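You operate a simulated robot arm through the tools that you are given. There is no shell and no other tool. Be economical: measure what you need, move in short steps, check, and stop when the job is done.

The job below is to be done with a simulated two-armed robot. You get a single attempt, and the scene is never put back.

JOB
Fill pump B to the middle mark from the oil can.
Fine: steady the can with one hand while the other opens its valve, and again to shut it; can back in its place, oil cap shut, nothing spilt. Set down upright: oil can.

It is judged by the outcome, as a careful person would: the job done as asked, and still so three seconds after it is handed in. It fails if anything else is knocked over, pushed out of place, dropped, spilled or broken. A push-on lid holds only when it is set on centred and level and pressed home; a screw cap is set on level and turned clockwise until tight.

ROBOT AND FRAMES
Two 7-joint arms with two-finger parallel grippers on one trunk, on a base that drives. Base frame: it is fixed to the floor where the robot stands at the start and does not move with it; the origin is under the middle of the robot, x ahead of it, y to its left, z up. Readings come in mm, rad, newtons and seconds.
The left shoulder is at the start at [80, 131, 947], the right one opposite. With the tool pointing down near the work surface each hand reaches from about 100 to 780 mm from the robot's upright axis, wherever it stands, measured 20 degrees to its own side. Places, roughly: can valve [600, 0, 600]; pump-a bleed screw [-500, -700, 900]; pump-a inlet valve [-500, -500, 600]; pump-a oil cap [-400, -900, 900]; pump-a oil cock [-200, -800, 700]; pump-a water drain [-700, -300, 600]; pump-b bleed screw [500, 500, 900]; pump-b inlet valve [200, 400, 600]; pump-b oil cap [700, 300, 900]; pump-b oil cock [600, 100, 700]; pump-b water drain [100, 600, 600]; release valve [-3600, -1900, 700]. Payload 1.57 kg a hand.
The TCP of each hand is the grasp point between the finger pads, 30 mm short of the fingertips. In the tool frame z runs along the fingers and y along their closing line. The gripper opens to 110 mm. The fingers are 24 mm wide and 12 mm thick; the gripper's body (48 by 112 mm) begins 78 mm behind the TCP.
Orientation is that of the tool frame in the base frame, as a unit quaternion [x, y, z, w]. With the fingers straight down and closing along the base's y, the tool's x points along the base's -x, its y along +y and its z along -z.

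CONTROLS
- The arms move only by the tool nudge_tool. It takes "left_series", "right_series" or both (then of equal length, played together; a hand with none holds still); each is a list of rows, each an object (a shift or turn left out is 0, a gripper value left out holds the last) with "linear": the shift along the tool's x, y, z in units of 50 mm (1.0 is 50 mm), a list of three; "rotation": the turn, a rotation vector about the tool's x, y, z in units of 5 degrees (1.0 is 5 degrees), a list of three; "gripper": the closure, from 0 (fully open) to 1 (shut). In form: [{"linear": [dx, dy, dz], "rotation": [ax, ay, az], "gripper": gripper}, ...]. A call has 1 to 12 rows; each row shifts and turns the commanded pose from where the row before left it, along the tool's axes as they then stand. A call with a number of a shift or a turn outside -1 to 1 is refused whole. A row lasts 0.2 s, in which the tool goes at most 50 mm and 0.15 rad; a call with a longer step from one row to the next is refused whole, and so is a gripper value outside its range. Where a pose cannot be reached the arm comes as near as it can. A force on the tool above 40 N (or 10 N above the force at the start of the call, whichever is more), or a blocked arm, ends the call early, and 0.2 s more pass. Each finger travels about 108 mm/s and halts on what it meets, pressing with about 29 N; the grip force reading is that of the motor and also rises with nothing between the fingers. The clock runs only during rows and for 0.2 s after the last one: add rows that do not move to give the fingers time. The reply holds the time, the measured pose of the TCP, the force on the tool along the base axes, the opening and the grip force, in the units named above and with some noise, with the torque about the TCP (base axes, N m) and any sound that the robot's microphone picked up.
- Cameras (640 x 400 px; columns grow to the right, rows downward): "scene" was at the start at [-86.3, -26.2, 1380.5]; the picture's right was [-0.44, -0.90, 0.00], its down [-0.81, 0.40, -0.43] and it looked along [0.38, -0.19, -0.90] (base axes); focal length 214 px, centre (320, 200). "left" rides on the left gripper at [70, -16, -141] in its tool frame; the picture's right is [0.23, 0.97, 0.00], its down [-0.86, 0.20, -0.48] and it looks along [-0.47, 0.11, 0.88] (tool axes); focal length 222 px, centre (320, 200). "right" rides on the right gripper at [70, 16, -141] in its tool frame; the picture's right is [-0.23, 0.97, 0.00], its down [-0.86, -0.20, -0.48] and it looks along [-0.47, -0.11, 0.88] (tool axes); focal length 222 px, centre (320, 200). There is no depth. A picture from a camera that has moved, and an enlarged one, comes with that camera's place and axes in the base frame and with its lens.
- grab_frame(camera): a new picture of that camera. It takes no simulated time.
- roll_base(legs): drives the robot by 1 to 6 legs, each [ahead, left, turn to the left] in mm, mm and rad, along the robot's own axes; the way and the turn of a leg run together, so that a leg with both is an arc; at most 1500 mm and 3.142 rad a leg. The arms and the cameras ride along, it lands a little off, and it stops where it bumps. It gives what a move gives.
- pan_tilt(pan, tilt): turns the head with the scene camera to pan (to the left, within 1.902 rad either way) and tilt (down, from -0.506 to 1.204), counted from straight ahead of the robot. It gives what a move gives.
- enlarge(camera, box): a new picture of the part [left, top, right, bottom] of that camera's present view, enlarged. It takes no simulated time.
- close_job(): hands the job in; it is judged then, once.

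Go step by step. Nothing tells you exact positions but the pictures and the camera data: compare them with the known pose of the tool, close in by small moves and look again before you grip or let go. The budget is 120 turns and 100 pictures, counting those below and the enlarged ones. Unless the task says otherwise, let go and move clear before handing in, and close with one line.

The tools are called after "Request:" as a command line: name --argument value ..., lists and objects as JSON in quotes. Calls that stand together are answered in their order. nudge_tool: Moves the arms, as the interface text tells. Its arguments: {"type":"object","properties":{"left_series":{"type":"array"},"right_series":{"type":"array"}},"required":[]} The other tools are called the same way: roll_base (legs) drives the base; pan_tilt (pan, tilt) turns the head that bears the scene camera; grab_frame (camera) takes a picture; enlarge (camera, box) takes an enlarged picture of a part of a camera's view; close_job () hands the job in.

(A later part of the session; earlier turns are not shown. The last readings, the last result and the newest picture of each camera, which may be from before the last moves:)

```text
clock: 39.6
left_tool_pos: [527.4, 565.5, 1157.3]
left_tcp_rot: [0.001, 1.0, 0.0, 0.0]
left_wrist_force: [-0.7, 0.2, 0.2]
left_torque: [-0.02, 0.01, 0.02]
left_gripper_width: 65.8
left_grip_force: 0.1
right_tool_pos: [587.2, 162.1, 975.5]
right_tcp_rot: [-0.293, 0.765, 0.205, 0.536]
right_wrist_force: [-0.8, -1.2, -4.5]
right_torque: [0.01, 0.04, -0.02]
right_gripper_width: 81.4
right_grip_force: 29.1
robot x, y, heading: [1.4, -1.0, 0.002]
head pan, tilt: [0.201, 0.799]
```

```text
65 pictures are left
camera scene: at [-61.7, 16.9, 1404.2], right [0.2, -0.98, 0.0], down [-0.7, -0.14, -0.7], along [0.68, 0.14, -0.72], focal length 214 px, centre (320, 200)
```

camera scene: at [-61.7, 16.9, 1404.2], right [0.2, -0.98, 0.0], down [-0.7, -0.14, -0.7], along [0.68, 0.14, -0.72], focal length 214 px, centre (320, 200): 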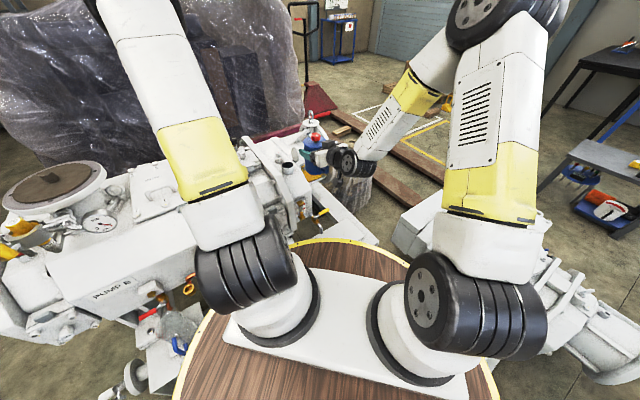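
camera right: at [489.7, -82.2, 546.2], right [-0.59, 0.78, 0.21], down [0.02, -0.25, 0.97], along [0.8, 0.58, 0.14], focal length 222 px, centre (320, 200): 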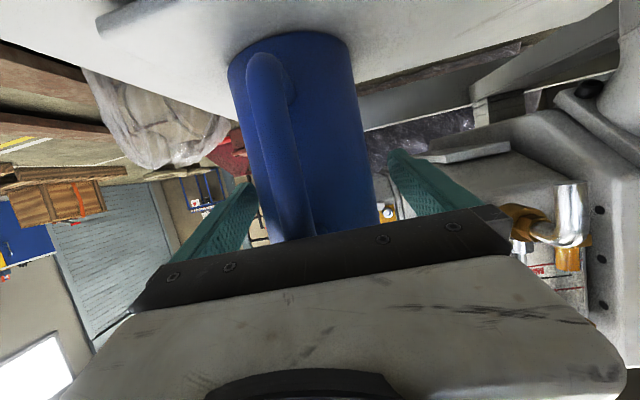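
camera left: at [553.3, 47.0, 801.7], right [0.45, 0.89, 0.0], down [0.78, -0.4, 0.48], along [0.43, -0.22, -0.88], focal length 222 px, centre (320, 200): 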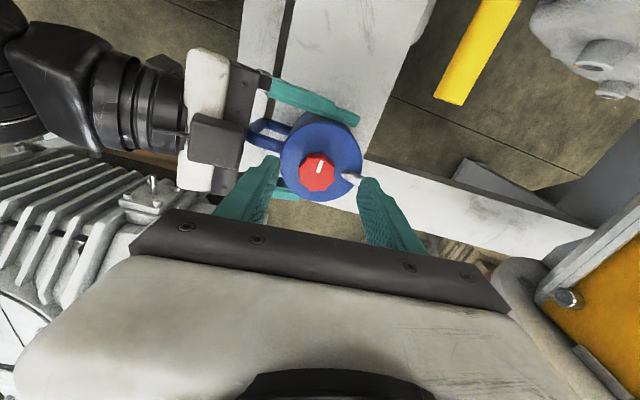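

Request:
nudge_tool --right_series '[{"linear": [-0.03, 0.37, 0.228]}, {"linear": [-0.03, 0.37, 0.228]}, {"linear": [-0.03, 0.37, 0.228]}, {"linear": [-0.03, 0.37, 0.228]}, {}]'

Request:
enlarge --camera "scene" --box '[260, 130, 356, 220]'

Request:
grab_frame --camera "left"

```text
clock: 40.8
left_tool_pos: [528.7, 566.4, 1156.5]
left_tcp_rot: [-0.001, 1.0, 0.001, 0.0]
left_wrist_force: [-0.9, -0.7, -0.7]
left_torque: [0.01, -0.04, -0.01]
left_gripper_width: 65.9
left_grip_force: 0.2
right_tool_pos: [567.8, 247.4, 966.7]
right_tcp_rot: [-0.294, 0.765, 0.206, 0.535]
right_wrist_force: [0.5, 0.2, -4.7]
right_torque: [0.0, 0.0, -0.02]
right_gripper_width: 81.2
right_grip_force: 29.6
robot x, y, heading: [2.8, -1.0, 0.004]
head pan, tilt: [0.201, 0.799]
```

```text
4.44 times, centred on (308, 175) of scene
camera zoom: at [-61.7, 17.0, 1404.2], right [0.2, -0.98, 0.0], down [-0.7, -0.14, -0.7], along [0.68, 0.14, -0.72], focal length 953 px, centre (373, 311)
```

zoom: 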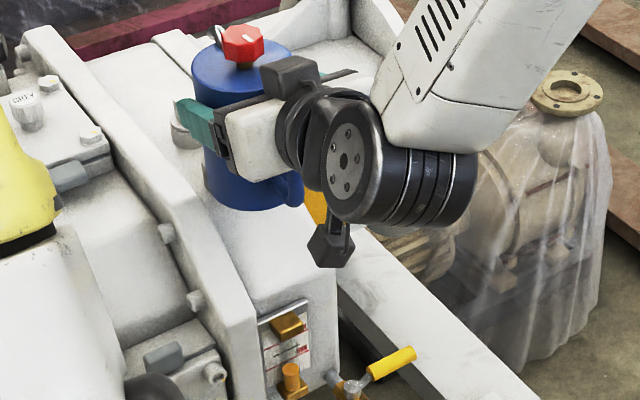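

```text
63 pictures are left
camera left: at [458.2, 550.1, 1297.4], right [-0.23, 0.97, 0.0], down [0.86, 0.2, 0.48], along [0.47, 0.11, -0.88], focal length 222 px, centre (320, 200)
```

left: 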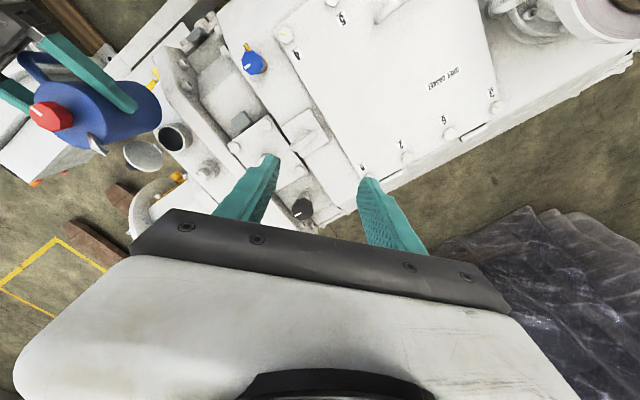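

Request:
enlarge --camera "left" --box '[20, 60, 220, 185]'

```text
3.20 times, centred on (120, 122) of left
camera zoom: at [458.2, 550.1, 1297.4], right [-0.23, 0.97, 0.0], down [0.86, 0.2, 0.48], along [0.47, 0.11, -0.88], focal length 711 px, centre (960, 448)
```

zoom: 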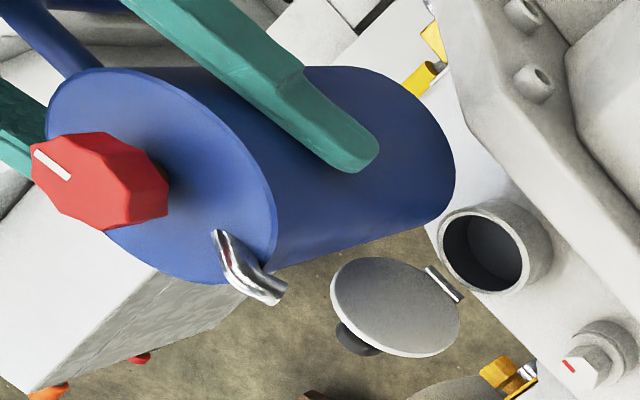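

The spout tip is about at [609, 289] and the neck centre at [621, 294, 860]. I adjust by about 9 mm, tilt the can to 30° while lowering a little, and check for flow.

Request:
nudge_tool --right_series '[{"linear": [-0.055, -0.08, 0.15]}, {"rotation": [0, 1, 0]}, {"rotation": [0, 1, 0]}, {"rotation": [0, 1, 0]}, {"rotation": [0, 1, 0]}, {"linear": [0.306, 0, 0.257]}, {"rotation": [0, 1, 0]}, {"rotation": [0, 1, 0]}]'

Request:
enlarge --camera "left" --box '[20, 60, 220, 185]'

Request:
enlarge --camera "scene" --box '[260, 130, 356, 220]'

```text
clock: 42.6
left_tool_pos: [528.5, 565.1, 1156.2]
left_tcp_rot: [0.0, 1.0, 0.0, 0.0]
left_wrist_force: [-0.1, 0.7, 0.0]
left_torque: [0.0, 0.07, 0.0]
left_gripper_width: 66.2
left_grip_force: 0.1
right_tool_pos: [578.3, 253.0, 947.5]
right_tcp_rot: [-0.336, 0.878, 0.122, 0.318]
right_wrist_force: [0.4, -0.3, -5.5]
right_torque: [0.11, -0.02, 0.04]
right_gripper_width: 81.2
right_grip_force: 29.4
robot x, y, heading: [1.9, 1.6, -0.001]
head pan, tilt: [0.201, 0.799]
```

```text
3.20 times, centred on (120, 122) of left
camera zoom: at [458.3, 549.9, 1297.5], right [-0.23, 0.97, 0.0], down [0.86, 0.2, 0.48], along [0.47, 0.11, -0.88], focal length 711 px, centre (960, 448)
```

zoom: 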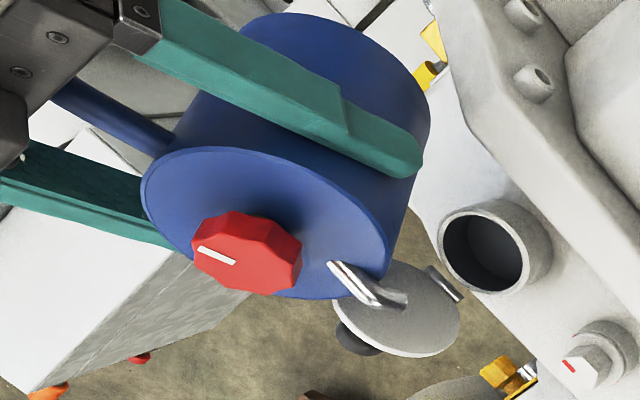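

```text
4.44 times, centred on (308, 175) of scene
camera zoom: at [-61.6, 16.8, 1404.2], right [0.2, -0.98, 0.0], down [-0.7, -0.14, -0.7], along [0.68, 0.14, -0.72], focal length 953 px, centre (373, 311)
```

zoom: 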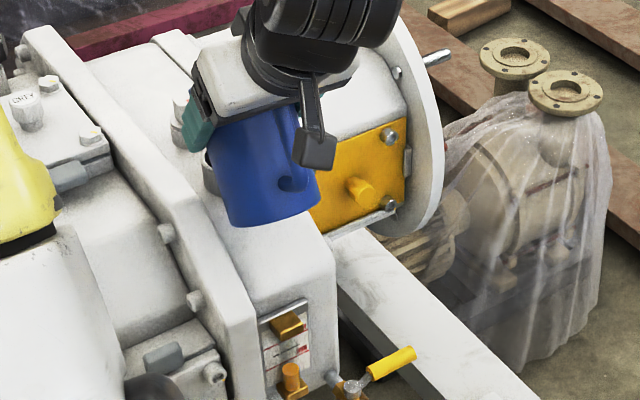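

Laterally the spout is aligned. I pull back 10 mm, lower a little and tilt to 40°, then check again.

Request:
nudge_tool --right_series '[{"linear": [0.31, 0, 0.056]}, {"rotation": [0, 1, 0]}, {"rotation": [0, 1, 0]}]'

Request:
enlarge --camera "left" --box '[20, 60, 220, 185]'

```text
clock: 43.4
left_tool_pos: [528.2, 564.8, 1156.9]
left_tcp_rot: [0.0, 1.0, -0.001, 0.0]
left_wrist_force: [0.2, 0.0, -0.4]
left_torque: [-0.02, 0.03, 0.0]
left_gripper_width: 66.0
left_grip_force: 0.0
right_tool_pos: [569.5, 247.0, 935.7]
right_tcp_rot: [-0.346, 0.902, 0.093, 0.241]
right_wrist_force: [0.9, 0.3, -5.7]
right_torque: [0.05, -0.01, 0.05]
right_gripper_width: 81.2
right_grip_force: 29.0
robot x, y, heading: [-2.8, 1.0, 0.001]
head pan, tilt: [0.201, 0.799]
```

```text
3.20 times, centred on (120, 122) of left
camera zoom: at [458.2, 550.0, 1297.5], right [-0.23, 0.97, 0.0], down [0.86, 0.2, 0.48], along [0.47, 0.11, -0.88], focal length 711 px, centre (960, 448)
```

zoom: 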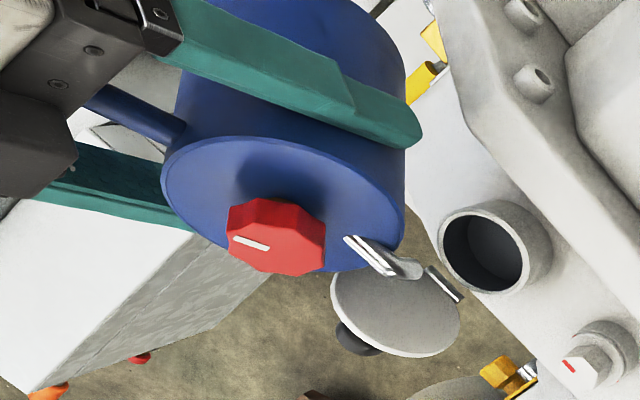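

Request:
nudge_tool --right_series '[{"rotation": [0, 1, 0]}, {"rotation": [0, 1, 0]}, {"linear": [0.08, 0, 0.14]}]'

Request:
enlarge --camera "left" --box '[20, 60, 220, 185]'

```text
clock: 44.2
left_tool_pos: [528.5, 566.4, 1156.6]
left_tcp_rot: [0.0, 1.0, 0.001, 0.0]
left_wrist_force: [-1.2, -0.8, 0.0]
left_torque: [0.01, 0.0, -0.01]
left_gripper_width: 66.1
left_grip_force: 0.1
right_tool_pos: [570.4, 245.4, 927.2]
right_tcp_rot: [-0.353, 0.919, 0.062, 0.163]
right_wrist_force: [-0.3, 0.0, -5.7]
right_torque: [0.04, -0.07, 0.05]
right_gripper_width: 81.4
right_grip_force: 28.5
robot x, y, heading: [-1.3, 3.8, -0.006]
head pan, tilt: [0.201, 0.799]
```

```text
3.20 times, centred on (120, 122) of left
camera zoom: at [458.1, 550.1, 1297.5], right [-0.23, 0.97, 0.0], down [0.86, 0.2, 0.48], along [0.47, 0.11, -0.88], focal length 711 px, centre (960, 448)
```

zoom: 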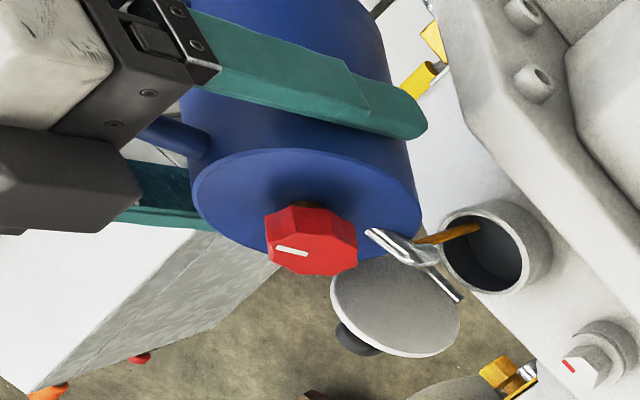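

Oil is now flowing from the spout into the neck. I hold here and watch the gauge.

Request:
nudge_tool --right_series '[{}, {}]'

Request:
enlarge --camera "scene" --box '[284, 190, 332, 220]'

Request:
enlarge --camera "left" --box '[120, 100, 216, 160]'

```text
clock: 44.8
left_tool_pos: [527.7, 567.5, 1154.9]
left_tcp_rot: [0.0, 1.0, 0.0, 0.0]
left_wrist_force: [0.3, 0.3, 0.1]
left_torque: [-0.01, 0.01, -0.01]
left_gripper_width: 65.8
left_grip_force: 0.0
right_tool_pos: [569.5, 244.1, 926.4]
right_tcp_rot: [-0.353, 0.919, 0.061, 0.162]
right_wrist_force: [0.3, 1.0, -5.1]
right_torque: [0.04, -0.07, -0.01]
right_gripper_width: 81.1
right_grip_force: 28.6
robot x, y, heading: [-2.6, -0.3, -0.003]
head pan, tilt: [0.201, 0.799]
```

```text
13.33 times, centred on (308, 205) of scene
camera zoom: at [-61.7, 17.0, 1404.2], right [0.2, -0.98, 0.0], down [-0.7, -0.14, -0.7], along [0.68, 0.14, -0.72], focal length 2860 px, centre (480, 133)
```

zoom: 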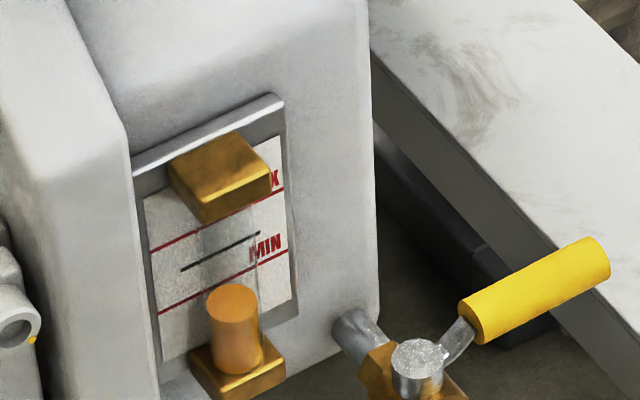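

```text
6.67 times, centred on (168, 130) of left
camera zoom: at [458.1, 550.1, 1297.4], right [-0.23, 0.97, 0.0], down [0.86, 0.2, 0.48], along [0.47, 0.11, -0.88], focal length 1481 px, centre (1333, 667)
```

zoom: 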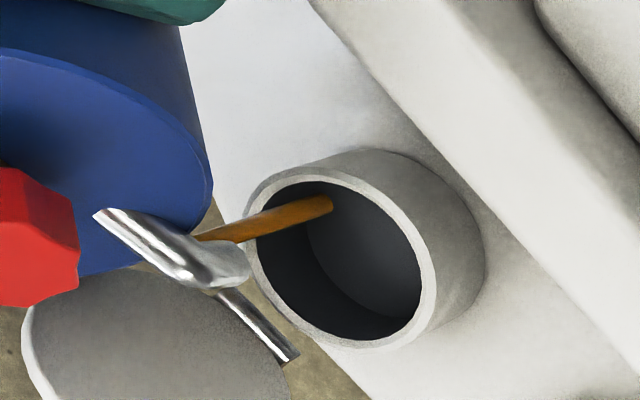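

The stream goes cleanly into the neck and the gauge is beginning to rise. I continue a second and measure again.

Request:
nudge_tool --right_series '[{}, {}, {}, {}]'

Request:
enlarge --camera "scene" --box '[296, 200, 312, 220]'

```text
clock: 45.8
left_tool_pos: [528.0, 565.3, 1154.4]
left_tcp_rot: [0.0, 1.0, 0.0, 0.0]
left_wrist_force: [0.3, -0.1, 0.0]
left_torque: [0.0, -0.02, 0.02]
left_gripper_width: 66.1
left_grip_force: 0.1
right_tool_pos: [570.4, 245.4, 927.5]
right_tcp_rot: [-0.353, 0.919, 0.062, 0.162]
right_wrist_force: [-0.9, 0.2, -5.5]
right_torque: [0.07, -0.06, 0.02]
right_gripper_width: 81.1
right_grip_force: 29.2
robot x, y, heading: [-1.0, 2.2, 0.002]
head pan, tilt: [0.201, 0.799]
```

```text
16.00 times, centred on (304, 210) of scene
camera zoom: at [-61.7, 17.0, 1404.2], right [0.2, -0.98, 0.0], down [-0.7, -0.14, -0.7], along [0.68, 0.14, -0.72], focal length 3432 px, centre (576, 40)
```

zoom: 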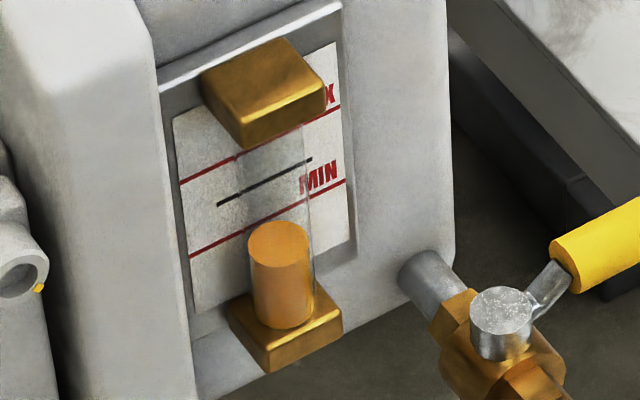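

The level has hardly moved, so the flow at this tilt is only a trickle. I tilt 5° further, lowering slightly, and look at both stream and gauge.

Request:
nudge_tool --right_series '[{"rotation": [0, 1, 0]}, {"linear": [0, 0, 0.06]}, {}, {}]'

Request:
enlarge --camera "left" --box '[120, 100, 216, 160]'

Request:
enlarge --camera "scene" --box '[296, 200, 312, 220]'

```text
clock: 46.8
left_tool_pos: [526.4, 565.5, 1155.4]
left_tcp_rot: [0.0, 1.0, 0.0, 0.0]
left_wrist_force: [0.4, 0.3, 0.7]
left_torque: [0.0, 0.01, -0.01]
left_gripper_width: 66.2
left_grip_force: 0.0
right_tool_pos: [568.8, 246.6, 924.3]
right_tcp_rot: [-0.355, 0.926, 0.047, 0.121]
right_wrist_force: [0.6, 0.6, -5.2]
right_torque: [0.07, -0.06, 0.0]
right_gripper_width: 81.3
right_grip_force: 28.7
robot x, y, heading: [-1.6, 0.8, 0.003]
head pan, tilt: [0.201, 0.799]
```

```text
6.67 times, centred on (168, 130) of left
camera zoom: at [458.1, 550.1, 1297.4], right [-0.23, 0.97, 0.0], down [0.86, 0.2, 0.48], along [0.47, 0.11, -0.88], focal length 1481 px, centre (1333, 667)
```

zoom: 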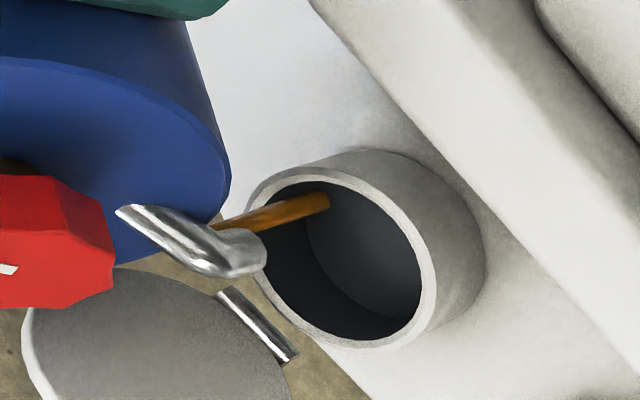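

```text
16.00 times, centred on (304, 210) of scene
camera zoom: at [-61.7, 17.0, 1404.2], right [0.2, -0.98, 0.0], down [-0.7, -0.14, -0.7], along [0.68, 0.14, -0.72], focal length 3432 px, centre (576, 40)
```

zoom: 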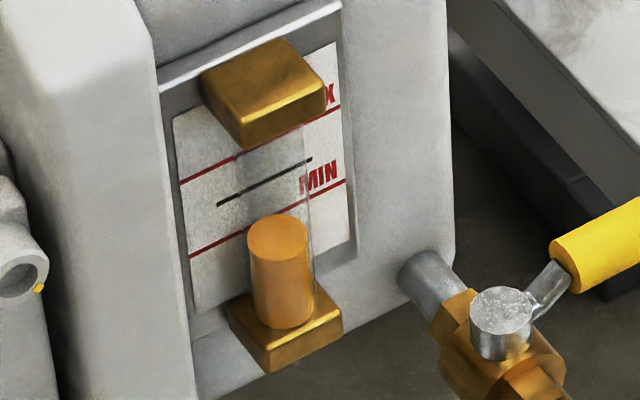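

Steady flow: about 7 px per second, with 29 px left to the middle mark. I hold for another 2.4 s.

Request:
nudge_tool --right_series '[{}, {}, {}, {}, {}, {}, {}, {}, {}, {}, {}]'

Request:
enlarge --camera "scene" --box '[296, 200, 312, 220]'

```text
clock: 49.2
left_tool_pos: [527.2, 565.5, 1156.3]
left_tcp_rot: [0.0, 1.0, 0.0, 0.0]
left_wrist_force: [-0.1, -0.8, 0.2]
left_torque: [0.01, -0.03, -0.02]
left_gripper_width: 65.8
left_grip_force: 0.0
right_tool_pos: [570.3, 244.8, 924.3]
right_tcp_rot: [-0.355, 0.926, 0.047, 0.122]
right_wrist_force: [-0.2, -0.5, -5.0]
right_torque: [0.08, -0.07, 0.0]
right_gripper_width: 81.0
right_grip_force: 28.5
robot x, y, heading: [4.2, 4.1, -0.002]
head pan, tilt: [0.201, 0.799]
```

```text
16.00 times, centred on (304, 210) of scene
camera zoom: at [-61.7, 17.0, 1404.2], right [0.2, -0.98, 0.0], down [-0.7, -0.14, -0.7], along [0.68, 0.14, -0.72], focal length 3432 px, centre (576, 40)
```

zoom: 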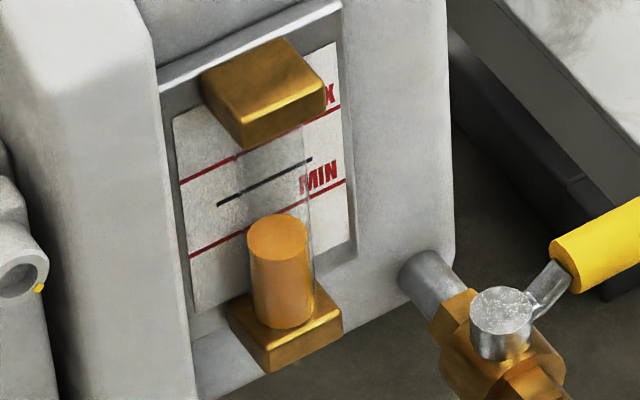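

The level stalls again, so the amount poured is set by the tilt, which makes it easy to control. I tilt 10° further, following with the spout, and check.

Request:
nudge_tool --right_series '[{"rotation": [0, 1, 0]}, {"linear": [-0.1, 0, 0.1], "rotation": [0, 1, 0]}, {}, {}, {}, {}, {}, {}]'

Request:
enlarge --camera "left" --box '[120, 100, 216, 160]'

Request:
enlarge --camera "scene" --box '[296, 200, 312, 220]'

```text
clock: 51.0
left_tool_pos: [529.0, 564.7, 1156.5]
left_tcp_rot: [0.0, 1.0, 0.001, -0.001]
left_wrist_force: [-0.7, 0.1, 0.2]
left_torque: [0.0, 0.01, 0.04]
left_gripper_width: 66.1
left_grip_force: 0.1
right_tool_pos: [574.8, 249.3, 920.2]
right_tcp_rot: [-0.359, 0.932, 0.016, 0.04]
right_wrist_force: [-0.4, -0.4, -3.4]
right_torque: [0.04, -0.04, -0.01]
right_gripper_width: 81.1
right_grip_force: 28.7
robot x, y, heading: [0.6, 3.9, 0.001]
head pan, tilt: [0.201, 0.799]
```

```text
6.67 times, centred on (168, 130) of left
camera zoom: at [458.1, 550.1, 1297.4], right [-0.23, 0.97, 0.0], down [0.86, 0.2, 0.48], along [0.47, 0.11, -0.88], focal length 1481 px, centre (1333, 667)
```

zoom: 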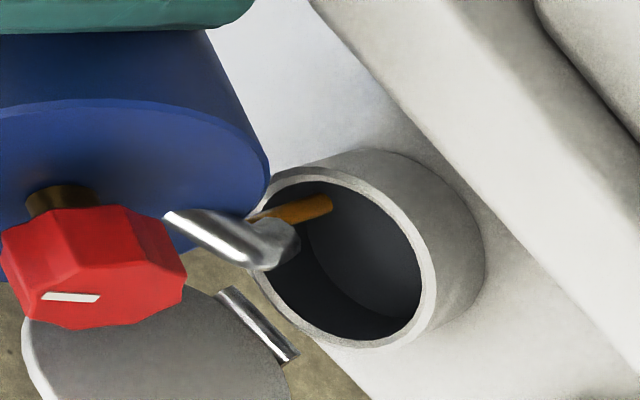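

```text
16.00 times, centred on (304, 210) of scene
camera zoom: at [-61.7, 17.0, 1404.2], right [0.2, -0.98, 0.0], down [-0.7, -0.14, -0.7], along [0.68, 0.14, -0.72], focal length 3432 px, centre (576, 40)
```

zoom: 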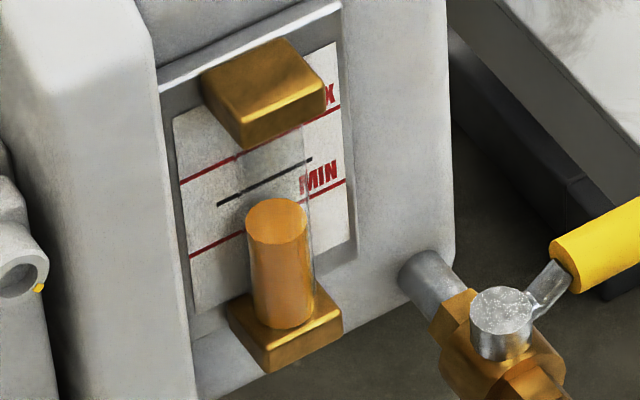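

The surface is now near row 220, with the target near 207, and it is still flowing. I wait briefly.

Request:
nudge_tool --right_series '[{}, {}, {}]'

Request:
enlarge --camera "scene" --box '[299, 202, 309, 214]'

```text
clock: 51.8
left_tool_pos: [527.1, 566.2, 1156.0]
left_tcp_rot: [0.0, 1.0, 0.0, 0.0]
left_wrist_force: [0.0, 0.2, 0.2]
left_torque: [0.01, -0.01, -0.01]
left_gripper_width: 66.1
left_grip_force: 0.0
right_tool_pos: [575.6, 248.5, 919.8]
right_tcp_rot: [-0.358, 0.933, 0.016, 0.04]
right_wrist_force: [-0.3, -0.6, -2.7]
right_torque: [0.04, -0.06, 0.01]
right_gripper_width: 80.8
right_grip_force: 29.2
robot x, y, heading: [-1.8, 0.6, 0.002]
head pan, tilt: [0.201, 0.799]
```

```text
16.00 times, centred on (304, 208) of scene
camera zoom: at [-61.7, 17.0, 1404.2], right [0.2, -0.98, 0.0], down [-0.7, -0.14, -0.7], along [0.68, 0.14, -0.72], focal length 3432 px, centre (576, 72)
```

zoom: 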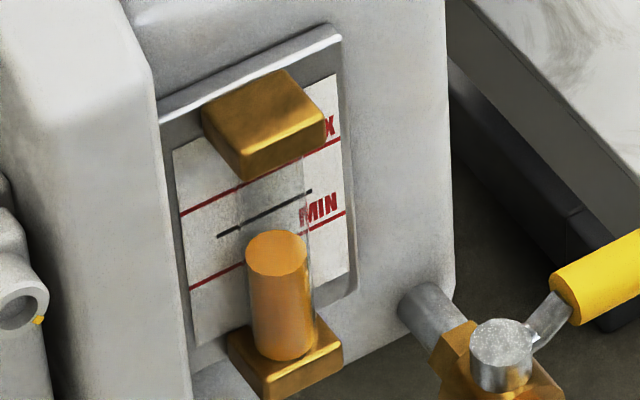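

It has stalled again with about 13 px to go. I tilt another 5° and check.

Request:
nudge_tool --right_series '[{"linear": [-0.06, 0, 0.04], "rotation": [0, 1, 0]}, {}, {}, {}, {}, {}, {}, {}, {}]'

Request:
enlarge --camera "scene" --box '[299, 202, 309, 214]'

Request:
enlarge --camera "left" --box '[120, 100, 216, 160]'

```text
clock: 53.8
left_tool_pos: [527.8, 566.1, 1156.3]
left_tcp_rot: [0.0, 1.0, 0.0, 0.0]
left_wrist_force: [-0.7, 0.8, -0.2]
left_torque: [-0.01, 0.0, -0.01]
left_gripper_width: 66.0
left_grip_force: 0.0
right_tool_pos: [577.3, 251.9, 919.0]
right_tcp_rot: [-0.358, 0.934, -0.001, 0.0]
right_wrist_force: [1.5, -0.8, -2.8]
right_torque: [0.03, -0.07, 0.03]
right_gripper_width: 80.9
right_grip_force: 28.8
robot x, y, heading: [-0.9, -1.2, -0.002]
head pan, tilt: [0.201, 0.799]
```

```text
16.00 times, centred on (304, 208) of scene
camera zoom: at [-61.8, 17.0, 1404.2], right [0.2, -0.98, 0.0], down [-0.7, -0.14, -0.7], along [0.68, 0.14, -0.72], focal length 3432 px, centre (576, 72)
```

zoom: 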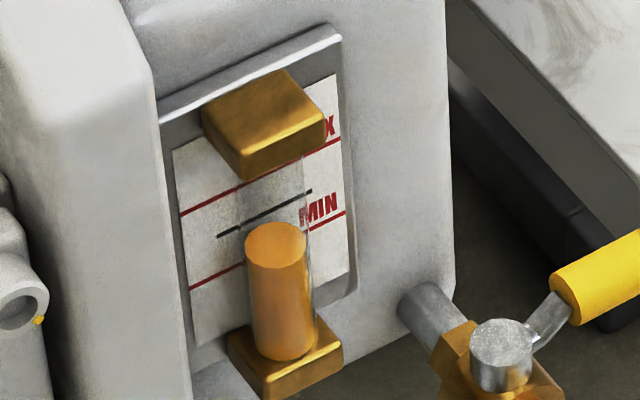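

```text
6.67 times, centred on (168, 130) of left
camera zoom: at [458.1, 550.1, 1297.4], right [-0.23, 0.97, 0.0], down [0.86, 0.2, 0.48], along [0.47, 0.11, -0.88], focal length 1481 px, centre (1333, 667)
```

zoom: 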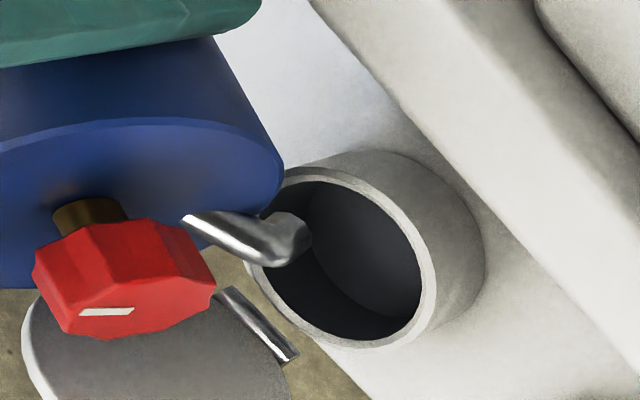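

About 2 mm remains. I tilt a last 3.5°.

Request:
nudge_tool --right_series '[{"linear": [-0.04, 0, 0.02], "rotation": [0, 0.7, 0]}, {}, {}, {}, {}, {}, {}, {}, {}]'

Request:
enlarge --camera "scene" --box '[299, 202, 309, 214]'

```text
clock: 55.8
left_tool_pos: [528.5, 566.5, 1155.0]
left_tcp_rot: [0.001, 1.0, 0.0, 0.0]
left_wrist_force: [-0.1, 0.2, -0.4]
left_torque: [0.03, 0.02, 0.02]
left_gripper_width: 65.9
left_grip_force: 0.0
right_tool_pos: [578.6, 251.1, 917.8]
right_tcp_rot: [-0.359, 0.933, -0.011, -0.028]
right_wrist_force: [0.2, -0.4, -3.5]
right_torque: [0.05, -0.03, 0.01]
right_gripper_width: 81.1
right_grip_force: 29.0
robot x, y, heading: [3.6, 0.2, 0.002]
head pan, tilt: [0.201, 0.799]
```

```text
16.00 times, centred on (304, 208) of scene
camera zoom: at [-61.8, 17.0, 1404.2], right [0.2, -0.98, 0.0], down [-0.7, -0.14, -0.7], along [0.68, 0.14, -0.72], focal length 3432 px, centre (576, 72)
```

zoom: 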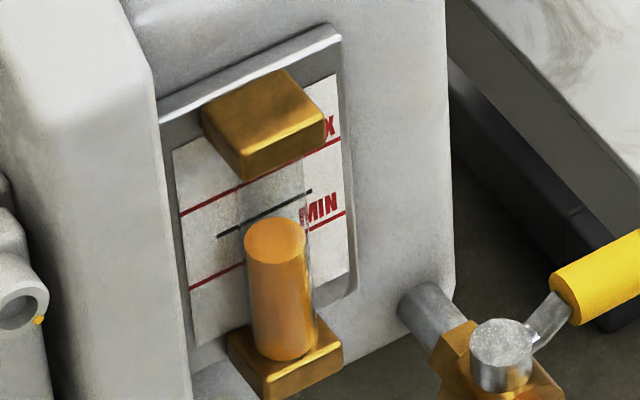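

The surface now sits at the middle mark by my parallax estimate. I raise the can a little, right it over the neck, and then check the gauge from a level viewpoint.

Request:
nudge_tool --right_series '[{"rotation": [0, -1, 0]}, {"rotation": [0, -1, 0]}, {"linear": [0, 0, -0.4]}, {"linear": [0, 0, -0.4]}, {"linear": [0, 0, -0.4]}, {"rotation": [0, -1, 0]}, {"rotation": [0, -1, 0]}, {"rotation": [0, -1, 0]}, {"rotation": [0, -1, 0]}, {"rotation": [0, -1, 0]}, {"rotation": [0, -1, 0]}]'

Request:
nudge_tool --right_series '[{"rotation": [0, -1, 0]}, {"rotation": [0, -1, 0]}, {"rotation": [0, -1, 0]}, {"rotation": [0, -1, 0]}, {"rotation": [0, -1, 0]}, {"rotation": [0, -1, 0]}, {"rotation": [0, -0.7, 0]}, {}]'

Request:
grab_frame --camera "left"

```text
clock: 58.2
left_tool_pos: [527.4, 565.1, 1155.2]
left_tcp_rot: [0.001, 1.0, 0.001, 0.001]
left_wrist_force: [-0.2, -0.3, -0.2]
left_torque: [0.02, 0.0, 0.03]
left_gripper_width: 66.0
left_grip_force: 0.2
right_tool_pos: [574.9, 247.5, 977.2]
right_tcp_rot: [-0.34, 0.887, 0.112, 0.293]
right_wrist_force: [-0.7, 0.5, -3.7]
right_torque: [0.02, 0.0, -0.01]
right_gripper_width: 80.9
right_grip_force: 29.6
robot x, y, heading: [-1.3, 2.0, 0.002]
head pan, tilt: [0.201, 0.799]
```

```text
clock: 60.0
left_tool_pos: [528.7, 566.2, 1155.6]
left_tcp_rot: [-0.001, 1.0, 0.0, 0.0]
left_wrist_force: [-0.4, -0.7, 0.8]
left_torque: [-0.01, -0.01, -0.01]
left_gripper_width: 66.2
left_grip_force: 0.2
right_tool_pos: [574.3, 247.8, 977.8]
right_tcp_rot: [-0.293, 0.765, 0.206, 0.536]
right_wrist_force: [1.3, -0.2, -3.0]
right_torque: [-0.02, 0.01, 0.0]
right_gripper_width: 81.2
right_grip_force: 29.2
robot x, y, heading: [-1.7, 2.6, 0.002]
head pan, tilt: [0.201, 0.799]
```

```text
45 pictures are left
camera left: at [458.1, 550.1, 1297.5], right [-0.23, 0.97, 0.0], down [0.86, 0.2, 0.48], along [0.47, 0.11, -0.88], focal length 222 px, centre (320, 200)
```

left: 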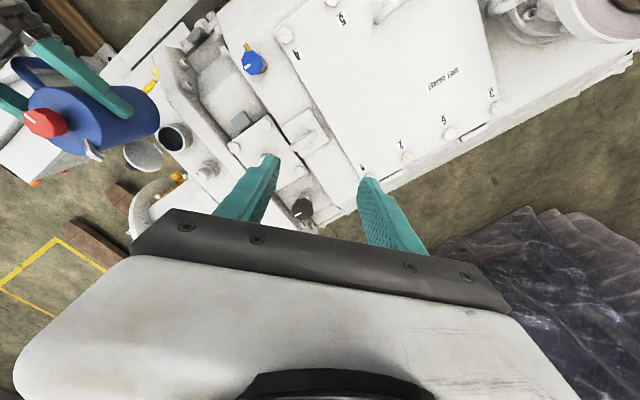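

The can is upright and nothing spilt. I carry it back above its place, stopping at gauge height, so the right camera can view the gauge level.

Request:
nudge_tool --right_series '[{"linear": [0.145, -0.683, -0.397]}, {"linear": [0.145, -0.683, -0.397]}, {"linear": [0.145, -0.683, -0.397]}, {"linear": [0.145, -0.683, -0.397]}, {"linear": [0.145, -0.683, -0.397]}, {"linear": [0.145, -0.683, -0.397]}, {"linear": [0.73, 0, 0.267]}, {"linear": [0.73, 0, 0.267]}, {"linear": [0.73, 0, 0.267]}, {"linear": [0.73, 0, 0.267]}, {"linear": [0.73, 0, 0.267]}, {"linear": [0.73, 0, 0.267]}]'

Request:
enlarge --camera "right" --box '[512, 90, 592, 140]'

```text
clock: 62.6
left_tool_pos: [528.2, 565.0, 1156.6]
left_tcp_rot: [0.0, 1.0, -0.001, 0.0]
left_wrist_force: [-0.7, 0.7, 1.3]
left_torque: [-0.05, 0.01, -0.02]
left_gripper_width: 65.8
left_grip_force: 0.0
right_tool_pos: [616.0, 8.3, 746.8]
right_tcp_rot: [-0.294, 0.764, 0.206, 0.536]
right_wrist_force: [0.1, -0.3, -3.5]
right_torque: [-0.05, 0.0, 0.0]
right_gripper_width: 80.9
right_grip_force: 29.5
robot x, y, heading: [-0.5, 4.0, -0.004]
head pan, tilt: [0.201, 0.799]
```

```text
8.00 times, centred on (552, 115) of right
camera zoom: at [488.9, -83.8, 729.9], right [-0.59, 0.78, 0.21], down [0.02, -0.25, 0.97], along [0.8, 0.58, 0.14], focal length 1777 px, centre (-1536, 880)
```

zoom: 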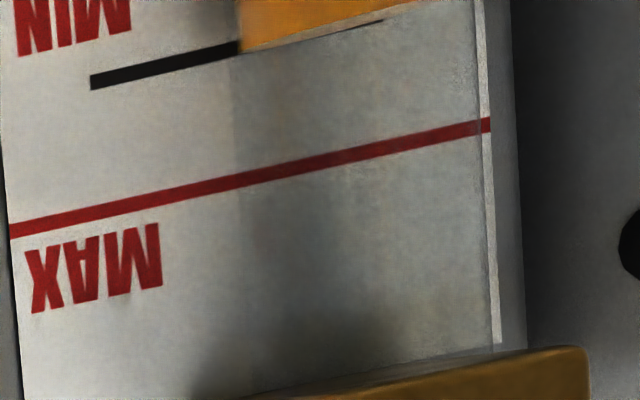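

Seen level, the oil surface lies right on the middle line. I now lower the can towards its plate, stopping short to measure.

Request:
nudge_tool --right_series '[{"linear": [0.73, 0, 0.267]}, {"linear": [0.73, 0, 0.267]}, {"linear": [0.73, 0, 0.267]}, {"linear": [0.73, 0, 0.267]}, {}, {}]'

Request:
nudge_tool --right_series '[{}]'

Request:
enlarge --camera "scene" --box '[310, 180, 390, 230]'

Request:
grab_frame --camera "right"

```text
clock: 64.0
left_tool_pos: [527.9, 565.9, 1157.2]
left_tcp_rot: [-0.001, 1.0, 0.0, 0.001]
left_wrist_force: [0.3, 0.7, 0.1]
left_torque: [0.01, 0.01, 0.02]
left_gripper_width: 65.9
left_grip_force: 0.1
right_tool_pos: [616.8, 12.3, 590.7]
right_tcp_rot: [-0.294, 0.765, 0.205, 0.536]
right_wrist_force: [-0.1, -0.3, -3.2]
right_torque: [0.0, 0.01, 0.01]
right_gripper_width: 81.1
right_grip_force: 29.2
robot x, y, heading: [-0.2, -0.2, 0.003]
head pan, tilt: [0.201, 0.799]
```

```text
clock: 64.4
left_tool_pos: [527.6, 565.2, 1155.7]
left_tcp_rot: [0.0, 1.0, 0.0, -0.001]
left_wrist_force: [0.1, -0.5, 0.5]
left_torque: [0.01, -0.03, 0.02]
left_gripper_width: 66.2
left_grip_force: 0.1
right_tool_pos: [617.0, 13.1, 590.2]
right_tcp_rot: [-0.294, 0.764, 0.206, 0.536]
right_wrist_force: [0.3, 0.0, -2.6]
right_torque: [-0.02, -0.02, 0.02]
right_gripper_width: 80.9
right_grip_force: 29.4
robot x, y, heading: [0.0, -1.2, 0.0]
head pan, tilt: [0.201, 0.799]
```

```text
8.00 times, centred on (350, 205) of scene
camera zoom: at [-61.8, 16.9, 1404.2], right [0.2, -0.98, 0.0], down [-0.7, -0.14, -0.7], along [0.68, 0.14, -0.72], focal length 1716 px, centre (80, 160)
```

zoom: 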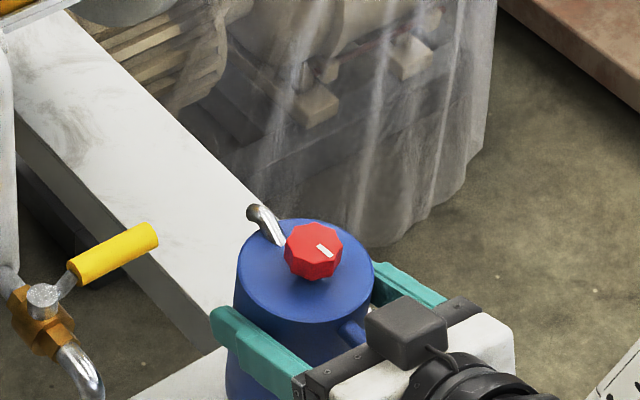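

```text
42 pictures are left
camera right: at [488.9, -79.9, 574.8], right [-0.59, 0.78, 0.21], down [0.02, -0.25, 0.97], along [0.8, 0.58, 0.14], focal length 222 px, centre (320, 200)
```

right: 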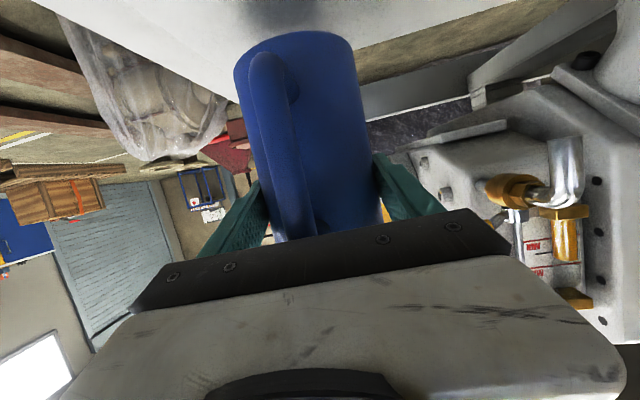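

The can is within about 1 mm of its original line. I set it down.

Request:
nudge_tool --right_series '[{"linear": [0.19, 0, 0.068]}, {"linear": [0.19, 0, 0.068]}, {"linear": [0.1, 0, 0.036]}, {"linear": [0.04, 0, 0.015]}, {}]'

```text
clock: 65.6
left_tool_pos: [527.4, 565.6, 1157.0]
left_tcp_rot: [0.0, 1.0, 0.0, 0.0]
left_wrist_force: [0.6, 1.2, 0.9]
left_torque: [-0.01, 0.03, 0.0]
left_gripper_width: 65.9
left_grip_force: 0.0
right_tool_pos: [617.1, 11.0, 564.0]
right_tcp_rot: [-0.293, 0.763, 0.206, 0.538]
right_wrist_force: [-2.9, -1.0, 19.2]
right_torque: [0.36, 0.22, -0.01]
right_gripper_width: 80.9
right_grip_force: 28.7
robot x, y, heading: [-3.4, 1.8, 0.002]
head pan, tilt: [0.201, 0.799]
```

Request:
nudge_tool --right_series '[{"linear": [-0.03, 0, -0.01]}, {}, {}, {}, {}, {}, {}, {}, {}, {}, {}, {}]' --left_series '[{"linear": [-0.155, -0.922, 0]}, {"linear": [-0.155, -0.922, 0]}, {"linear": [-0.155, -0.922, 0]}, {"linear": [-0.155, -0.922, 0]}, {"linear": [-0.155, -0.922, 0]}, {"linear": [-0.155, -0.922, 0]}, {"linear": [-0.155, -0.922, 0]}, {"linear": [-0.155, -0.922, 0]}, {"linear": [-0.155, -0.922, 0]}, {"linear": [-0.155, -0.922, 0]}, {"linear": [-0.155, -0.922, 0]}, {"linear": [-0.155, -0.922, 0]}]'

Request:
nudge_tool --left_series '[{"linear": [0, 0, 1], "rotation": [0, 0, -1]}, {"linear": [0, 0, 1], "rotation": [0, 0, -1]}, {"linear": [0, 0, 1], "rotation": [0, 0, -1]}, {"linear": [0, 0, 1], "rotation": [0, 0, -1]}, {"linear": [0, 0, 1], "rotation": [0, 0, -1]}, {"linear": [0, 0, 1], "rotation": [0, 0, -1]}, {"linear": [0, 0, 1], "rotation": [0, 0, -1]}, {"linear": [0, 0, 1], "rotation": [0, 0, -1]}, {"linear": [0, 0, 1], "rotation": [0, 0, -1]}, {"rotation": [0, 0, -1]}, {"rotation": [0, 0, -1]}, {"rotation": [0, 0, -1]}]'

Request:
enlarge --camera "left" --box '[220, 80, 420, 205]'

```text
clock: 68.2
left_tool_pos: [626.0, 9.9, 1159.4]
left_tcp_rot: [0.0, 1.0, 0.0, 0.0]
left_wrist_force: [-0.5, 0.6, -0.5]
left_torque: [-0.07, -0.02, 0.03]
left_gripper_width: 65.7
left_grip_force: 0.1
right_tool_pos: [616.5, 11.5, 562.8]
right_tcp_rot: [-0.293, 0.765, 0.205, 0.536]
right_wrist_force: [2.9, -3.2, 11.5]
right_torque: [0.11, -0.27, -0.05]
right_gripper_width: 81.1
right_grip_force: 28.6
robot x, y, heading: [-1.5, -3.9, 0.003]
head pan, tilt: [0.201, 0.799]
```

```text
clock: 70.8
left_tool_pos: [623.4, 11.9, 706.1]
left_tcp_rot: [-0.5, 0.866, -0.001, 0.0]
left_wrist_force: [0.5, 0.7, -0.2]
left_torque: [-0.01, 0.01, 0.03]
left_gripper_width: 66.1
left_grip_force: 0.0
right_tool_pos: [616.2, 13.4, 562.7]
right_tcp_rot: [-0.293, 0.765, 0.206, 0.536]
right_wrist_force: [0.2, -2.1, 6.8]
right_torque: [-0.09, -0.15, -0.04]
right_gripper_width: 80.9
right_grip_force: 28.6
robot x, y, heading: [-1.0, 3.0, -0.003]
head pan, tilt: [0.201, 0.799]
```

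```text
3.20 times, centred on (320, 142) of left
camera zoom: at [603.2, -55.5, 848.1], right [-0.96, 0.29, 0.0], down [0.25, 0.84, 0.48], along [0.14, 0.46, -0.88], focal length 711 px, centre (320, 384)
```

zoom: 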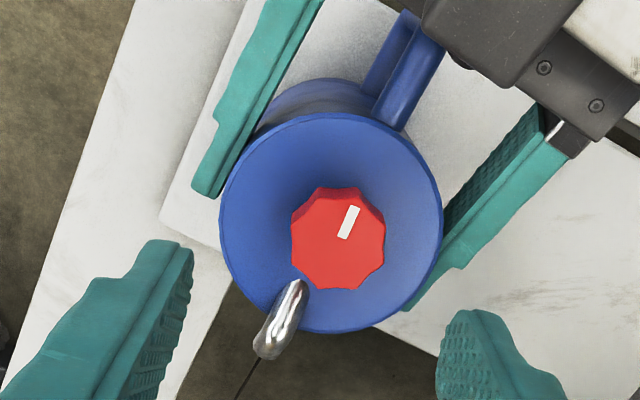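

The can stands on its plate with its mark still in the open position. I centre the left hand on the knob, grip it and turn it clockwise 45° while the right hand holds the can.

Request:
nudge_tool --left_series '[{"linear": [-0.043, 0.034, 0]}, {"linear": [0, 0, 0.8]}, {"linear": [0, 0, 0.8]}, {}, {"gripper": 1}, {"gripper": 1}, {"gripper": 1}, {}]'

Request:
enlarge --camera "left" --box '[220, 100, 420, 225]'

```text
clock: 72.6
left_tool_pos: [621.2, 15.3, 623.6]
left_tcp_rot: [-0.5, 0.866, 0.001, -0.002]
left_wrist_force: [-19.9, 6.6, 12.0]
left_torque: [-0.02, 0.18, -0.06]
left_gripper_width: 32.3
left_grip_force: 29.1
right_tool_pos: [617.7, 12.0, 562.7]
right_tcp_rot: [-0.293, 0.765, 0.205, 0.536]
right_wrist_force: [18.4, -5.4, -8.5]
right_torque: [0.74, 1.02, 0.07]
right_gripper_width: 81.2
right_grip_force: 29.7
robot x, y, heading: [-2.6, 3.5, -0.002]
head pan, tilt: [0.201, 0.799]
```

```text
3.20 times, centred on (320, 162) of left
camera zoom: at [600.6, -53.0, 765.7], right [-0.96, 0.29, 0.0], down [0.26, 0.84, 0.48], along [0.14, 0.46, -0.88], focal length 711 px, centre (320, 320)
```

zoom: 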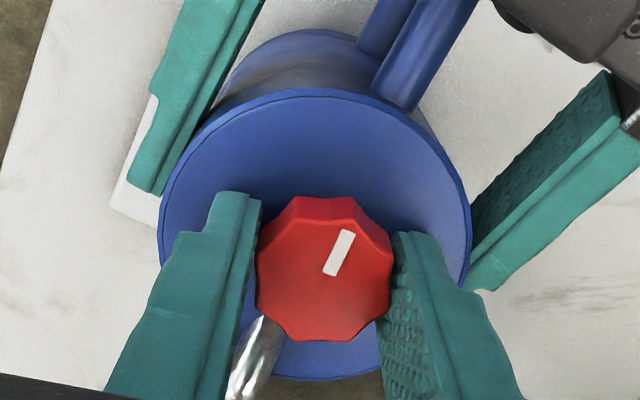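

Request:
nudge_tool --left_series '[{"rotation": [0, 0, 1]}, {"rotation": [0, 0, 1]}, {"rotation": [0, 0, 1]}, {"rotation": [0, 0, 1]}, {"rotation": [0, 0, 1]}, {"rotation": [0, 0, 1]}, {"rotation": [0, 0, 1]}, {"rotation": [0, 0, 1]}, {"rotation": [0, 0, 1]}, {}]'

Request:
enlarge --camera "left" --box '[220, 100, 420, 225]'

```text
clock: 74.8
left_tool_pos: [623.0, 15.4, 625.1]
left_tcp_rot: [-0.129, 0.992, -0.001, -0.002]
left_wrist_force: [-10.4, 2.2, -22.4]
left_torque: [-0.05, 0.08, 0.01]
left_gripper_width: 32.3
left_grip_force: 28.7
right_tool_pos: [617.0, 12.7, 562.8]
right_tcp_rot: [-0.293, 0.764, 0.205, 0.537]
right_wrist_force: [10.5, -1.3, 22.7]
right_torque: [0.27, 0.47, -0.02]
right_gripper_width: 81.1
right_grip_force: 29.4
robot x, y, heading: [2.5, 1.2, 0.003]
head pan, tilt: [0.201, 0.799]
```

```text
3.20 times, centred on (320, 162) of left
camera zoom: at [559.4, -17.6, 767.6], right [-0.47, 0.88, 0.0], down [0.78, 0.41, 0.48], along [0.42, 0.22, -0.88], focal length 711 px, centre (320, 320)
```

zoom: 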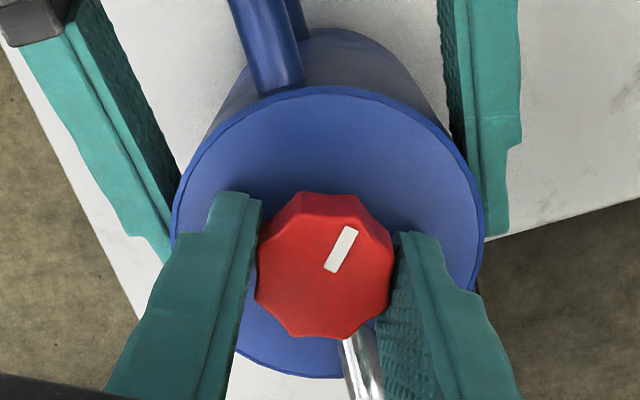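

The knob followed 45°. I let go, go back and take a second grip for the rest.

Request:
nudge_tool --left_series '[{"gripper": 0.45}, {"gripper": 0.45}, {"rotation": [0, 0, -1]}, {"rotation": [0, 0, -1]}, {"rotation": [0, 0, -1]}, {"rotation": [0, 0, -1]}, {"rotation": [0, 0, -1]}, {"rotation": [0, 0, -1]}, {"rotation": [0, 0, -1]}, {"rotation": [0, 0, -1]}, {"rotation": [0, 0, -1]}, {}]'

Request:
nudge_tool --left_series '[{"gripper": 1}, {"gripper": 1}, {}, {"rotation": [0, 0, 1]}, {"rotation": [0, 0, 1]}, {"rotation": [0, 0, 1]}, {"rotation": [0, 0, 1]}, {"rotation": [0, 0, 1]}, {"rotation": [0, 0, 1]}, {"rotation": [0, 0, 1]}, {"rotation": [0, 0, 1]}]'

Request:
enlarge --camera "left" --box '[220, 100, 420, 225]'

```text
clock: 77.4
left_tool_pos: [623.1, 17.0, 626.2]
left_tcp_rot: [-0.501, 0.866, 0.0, 0.0]
left_wrist_force: [0.3, 0.0, -0.4]
left_torque: [-0.02, -0.02, -0.01]
left_gripper_width: 60.3
left_grip_force: 0.0
right_tool_pos: [616.7, 11.7, 562.8]
right_tcp_rot: [-0.293, 0.765, 0.205, 0.535]
right_wrist_force: [-0.4, 0.2, -4.1]
right_torque: [-0.07, 0.03, 0.01]
right_gripper_width: 81.1
right_grip_force: 29.2
robot x, y, heading: [-1.9, 1.8, 0.001]
head pan, tilt: [0.201, 0.799]
```

```text
clock: 79.8
left_tool_pos: [623.6, 16.1, 626.6]
left_tcp_rot: [-0.174, 0.985, 0.0, -0.001]
left_wrist_force: [-12.2, 5.2, 3.4]
left_torque: [0.05, 0.3, -0.02]
left_gripper_width: 32.9
left_grip_force: 28.8
right_tool_pos: [615.7, 12.5, 562.3]
right_tcp_rot: [-0.293, 0.765, 0.206, 0.535]
right_wrist_force: [12.2, -5.0, -7.9]
right_torque: [0.27, 0.53, -0.06]
right_gripper_width: 81.1
right_grip_force: 28.9
robot x, y, heading: [0.3, -0.6, 0.001]
head pan, tilt: [0.201, 0.799]
```

```text
3.20 times, centred on (320, 162) of left
camera zoom: at [563.1, -22.3, 768.0], right [-0.54, 0.84, 0.0], down [0.74, 0.48, 0.48], along [0.4, 0.26, -0.88], focal length 711 px, centre (320, 320)
```

zoom: 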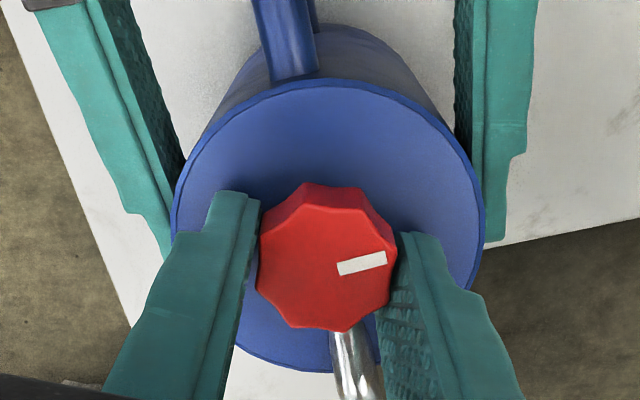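

The mark is almost back where it was. I turn a little further to the closed stop.

Request:
nudge_tool --left_series '[{"rotation": [0, 0, 1]}, {"rotation": [0, 0, 0.6]}, {}]'

Request:
enlarge --camera "left" --box '[220, 100, 420, 225]'

```text
clock: 80.6
left_tool_pos: [624.2, 16.6, 626.3]
left_tcp_rot: [-0.103, 0.995, 0.0, 0.0]
left_wrist_force: [1.0, 3.0, -3.7]
left_torque: [-0.03, -0.21, 0.29]
left_gripper_width: 33.0
left_grip_force: 28.7
right_tool_pos: [615.7, 15.1, 562.8]
right_tcp_rot: [-0.294, 0.765, 0.206, 0.535]
right_wrist_force: [-0.2, -3.6, 4.7]
right_torque: [0.23, 0.12, -0.31]
right_gripper_width: 81.1
right_grip_force: 28.8
robot x, y, heading: [0.6, -0.0, 0.003]
head pan, tilt: [0.201, 0.799]
```

```text
3.20 times, centred on (320, 162) of left
camera zoom: at [558.2, -13.6, 768.0], right [-0.42, 0.91, 0.0], down [0.79, 0.37, 0.48], along [0.44, 0.2, -0.88], focal length 711 px, centre (320, 320)
```

zoom: 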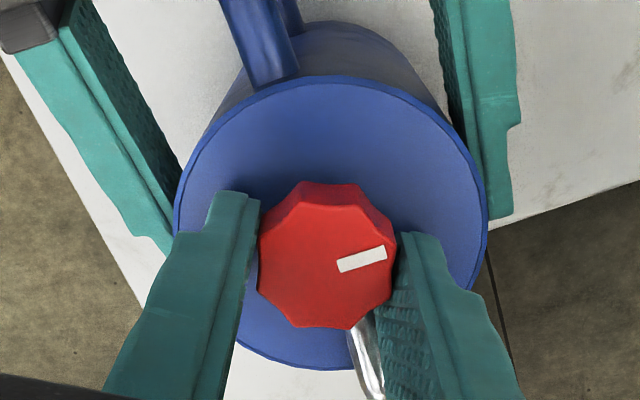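

A torque of 0.3 N m shows the valve is shut against its stop, its mark back as at the start. I release the knob, raise the left hand, and check.

Request:
nudge_tool --left_series '[{"rotation": [0, 0, -0.2]}, {"gripper": 0.4}, {"gripper": 0.4}, {"linear": [0, 0, -0.6]}, {"linear": [0, 0, -1]}, {"linear": [0, 0, -1]}, {"linear": [0, 0, -1]}, {"linear": [0, 0, -1]}, {}]'

Request:
enlarge --camera "left" --box '[240, 70, 400, 170]'

```text
clock: 82.6
left_tool_pos: [622.2, 11.8, 856.2]
left_tcp_rot: [-0.113, 0.994, 0.0, 0.001]
left_wrist_force: [-0.2, 0.4, 0.6]
left_torque: [0.01, 0.04, -0.02]
left_gripper_width: 65.9
left_grip_force: 0.2
right_tool_pos: [617.3, 12.7, 562.4]
right_tcp_rot: [-0.294, 0.764, 0.206, 0.536]
right_wrist_force: [0.2, -0.5, -2.1]
right_torque: [0.0, 0.02, 0.01]
right_gripper_width: 80.8
right_grip_force: 29.3
robot x, y, heading: [-0.5, 2.4, 0.0]
head pan, tilt: [0.201, 0.799]
```

```text
4.00 times, centred on (320, 120) of left
camera zoom: at [558.6, -18.4, 997.5], right [-0.44, 0.9, 0.0], down [0.79, 0.39, 0.48], along [0.43, 0.21, -0.88], focal length 888 px, centre (320, 520)
```

zoom: 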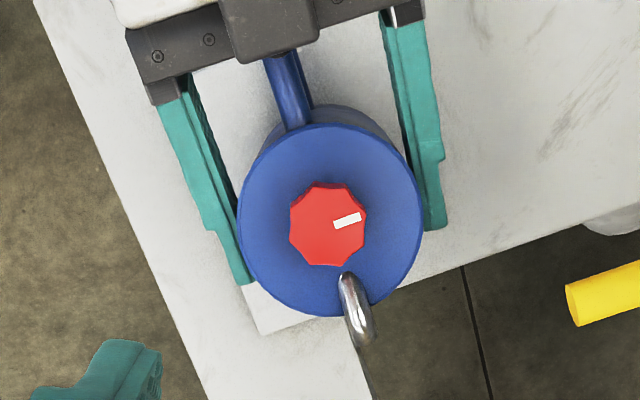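

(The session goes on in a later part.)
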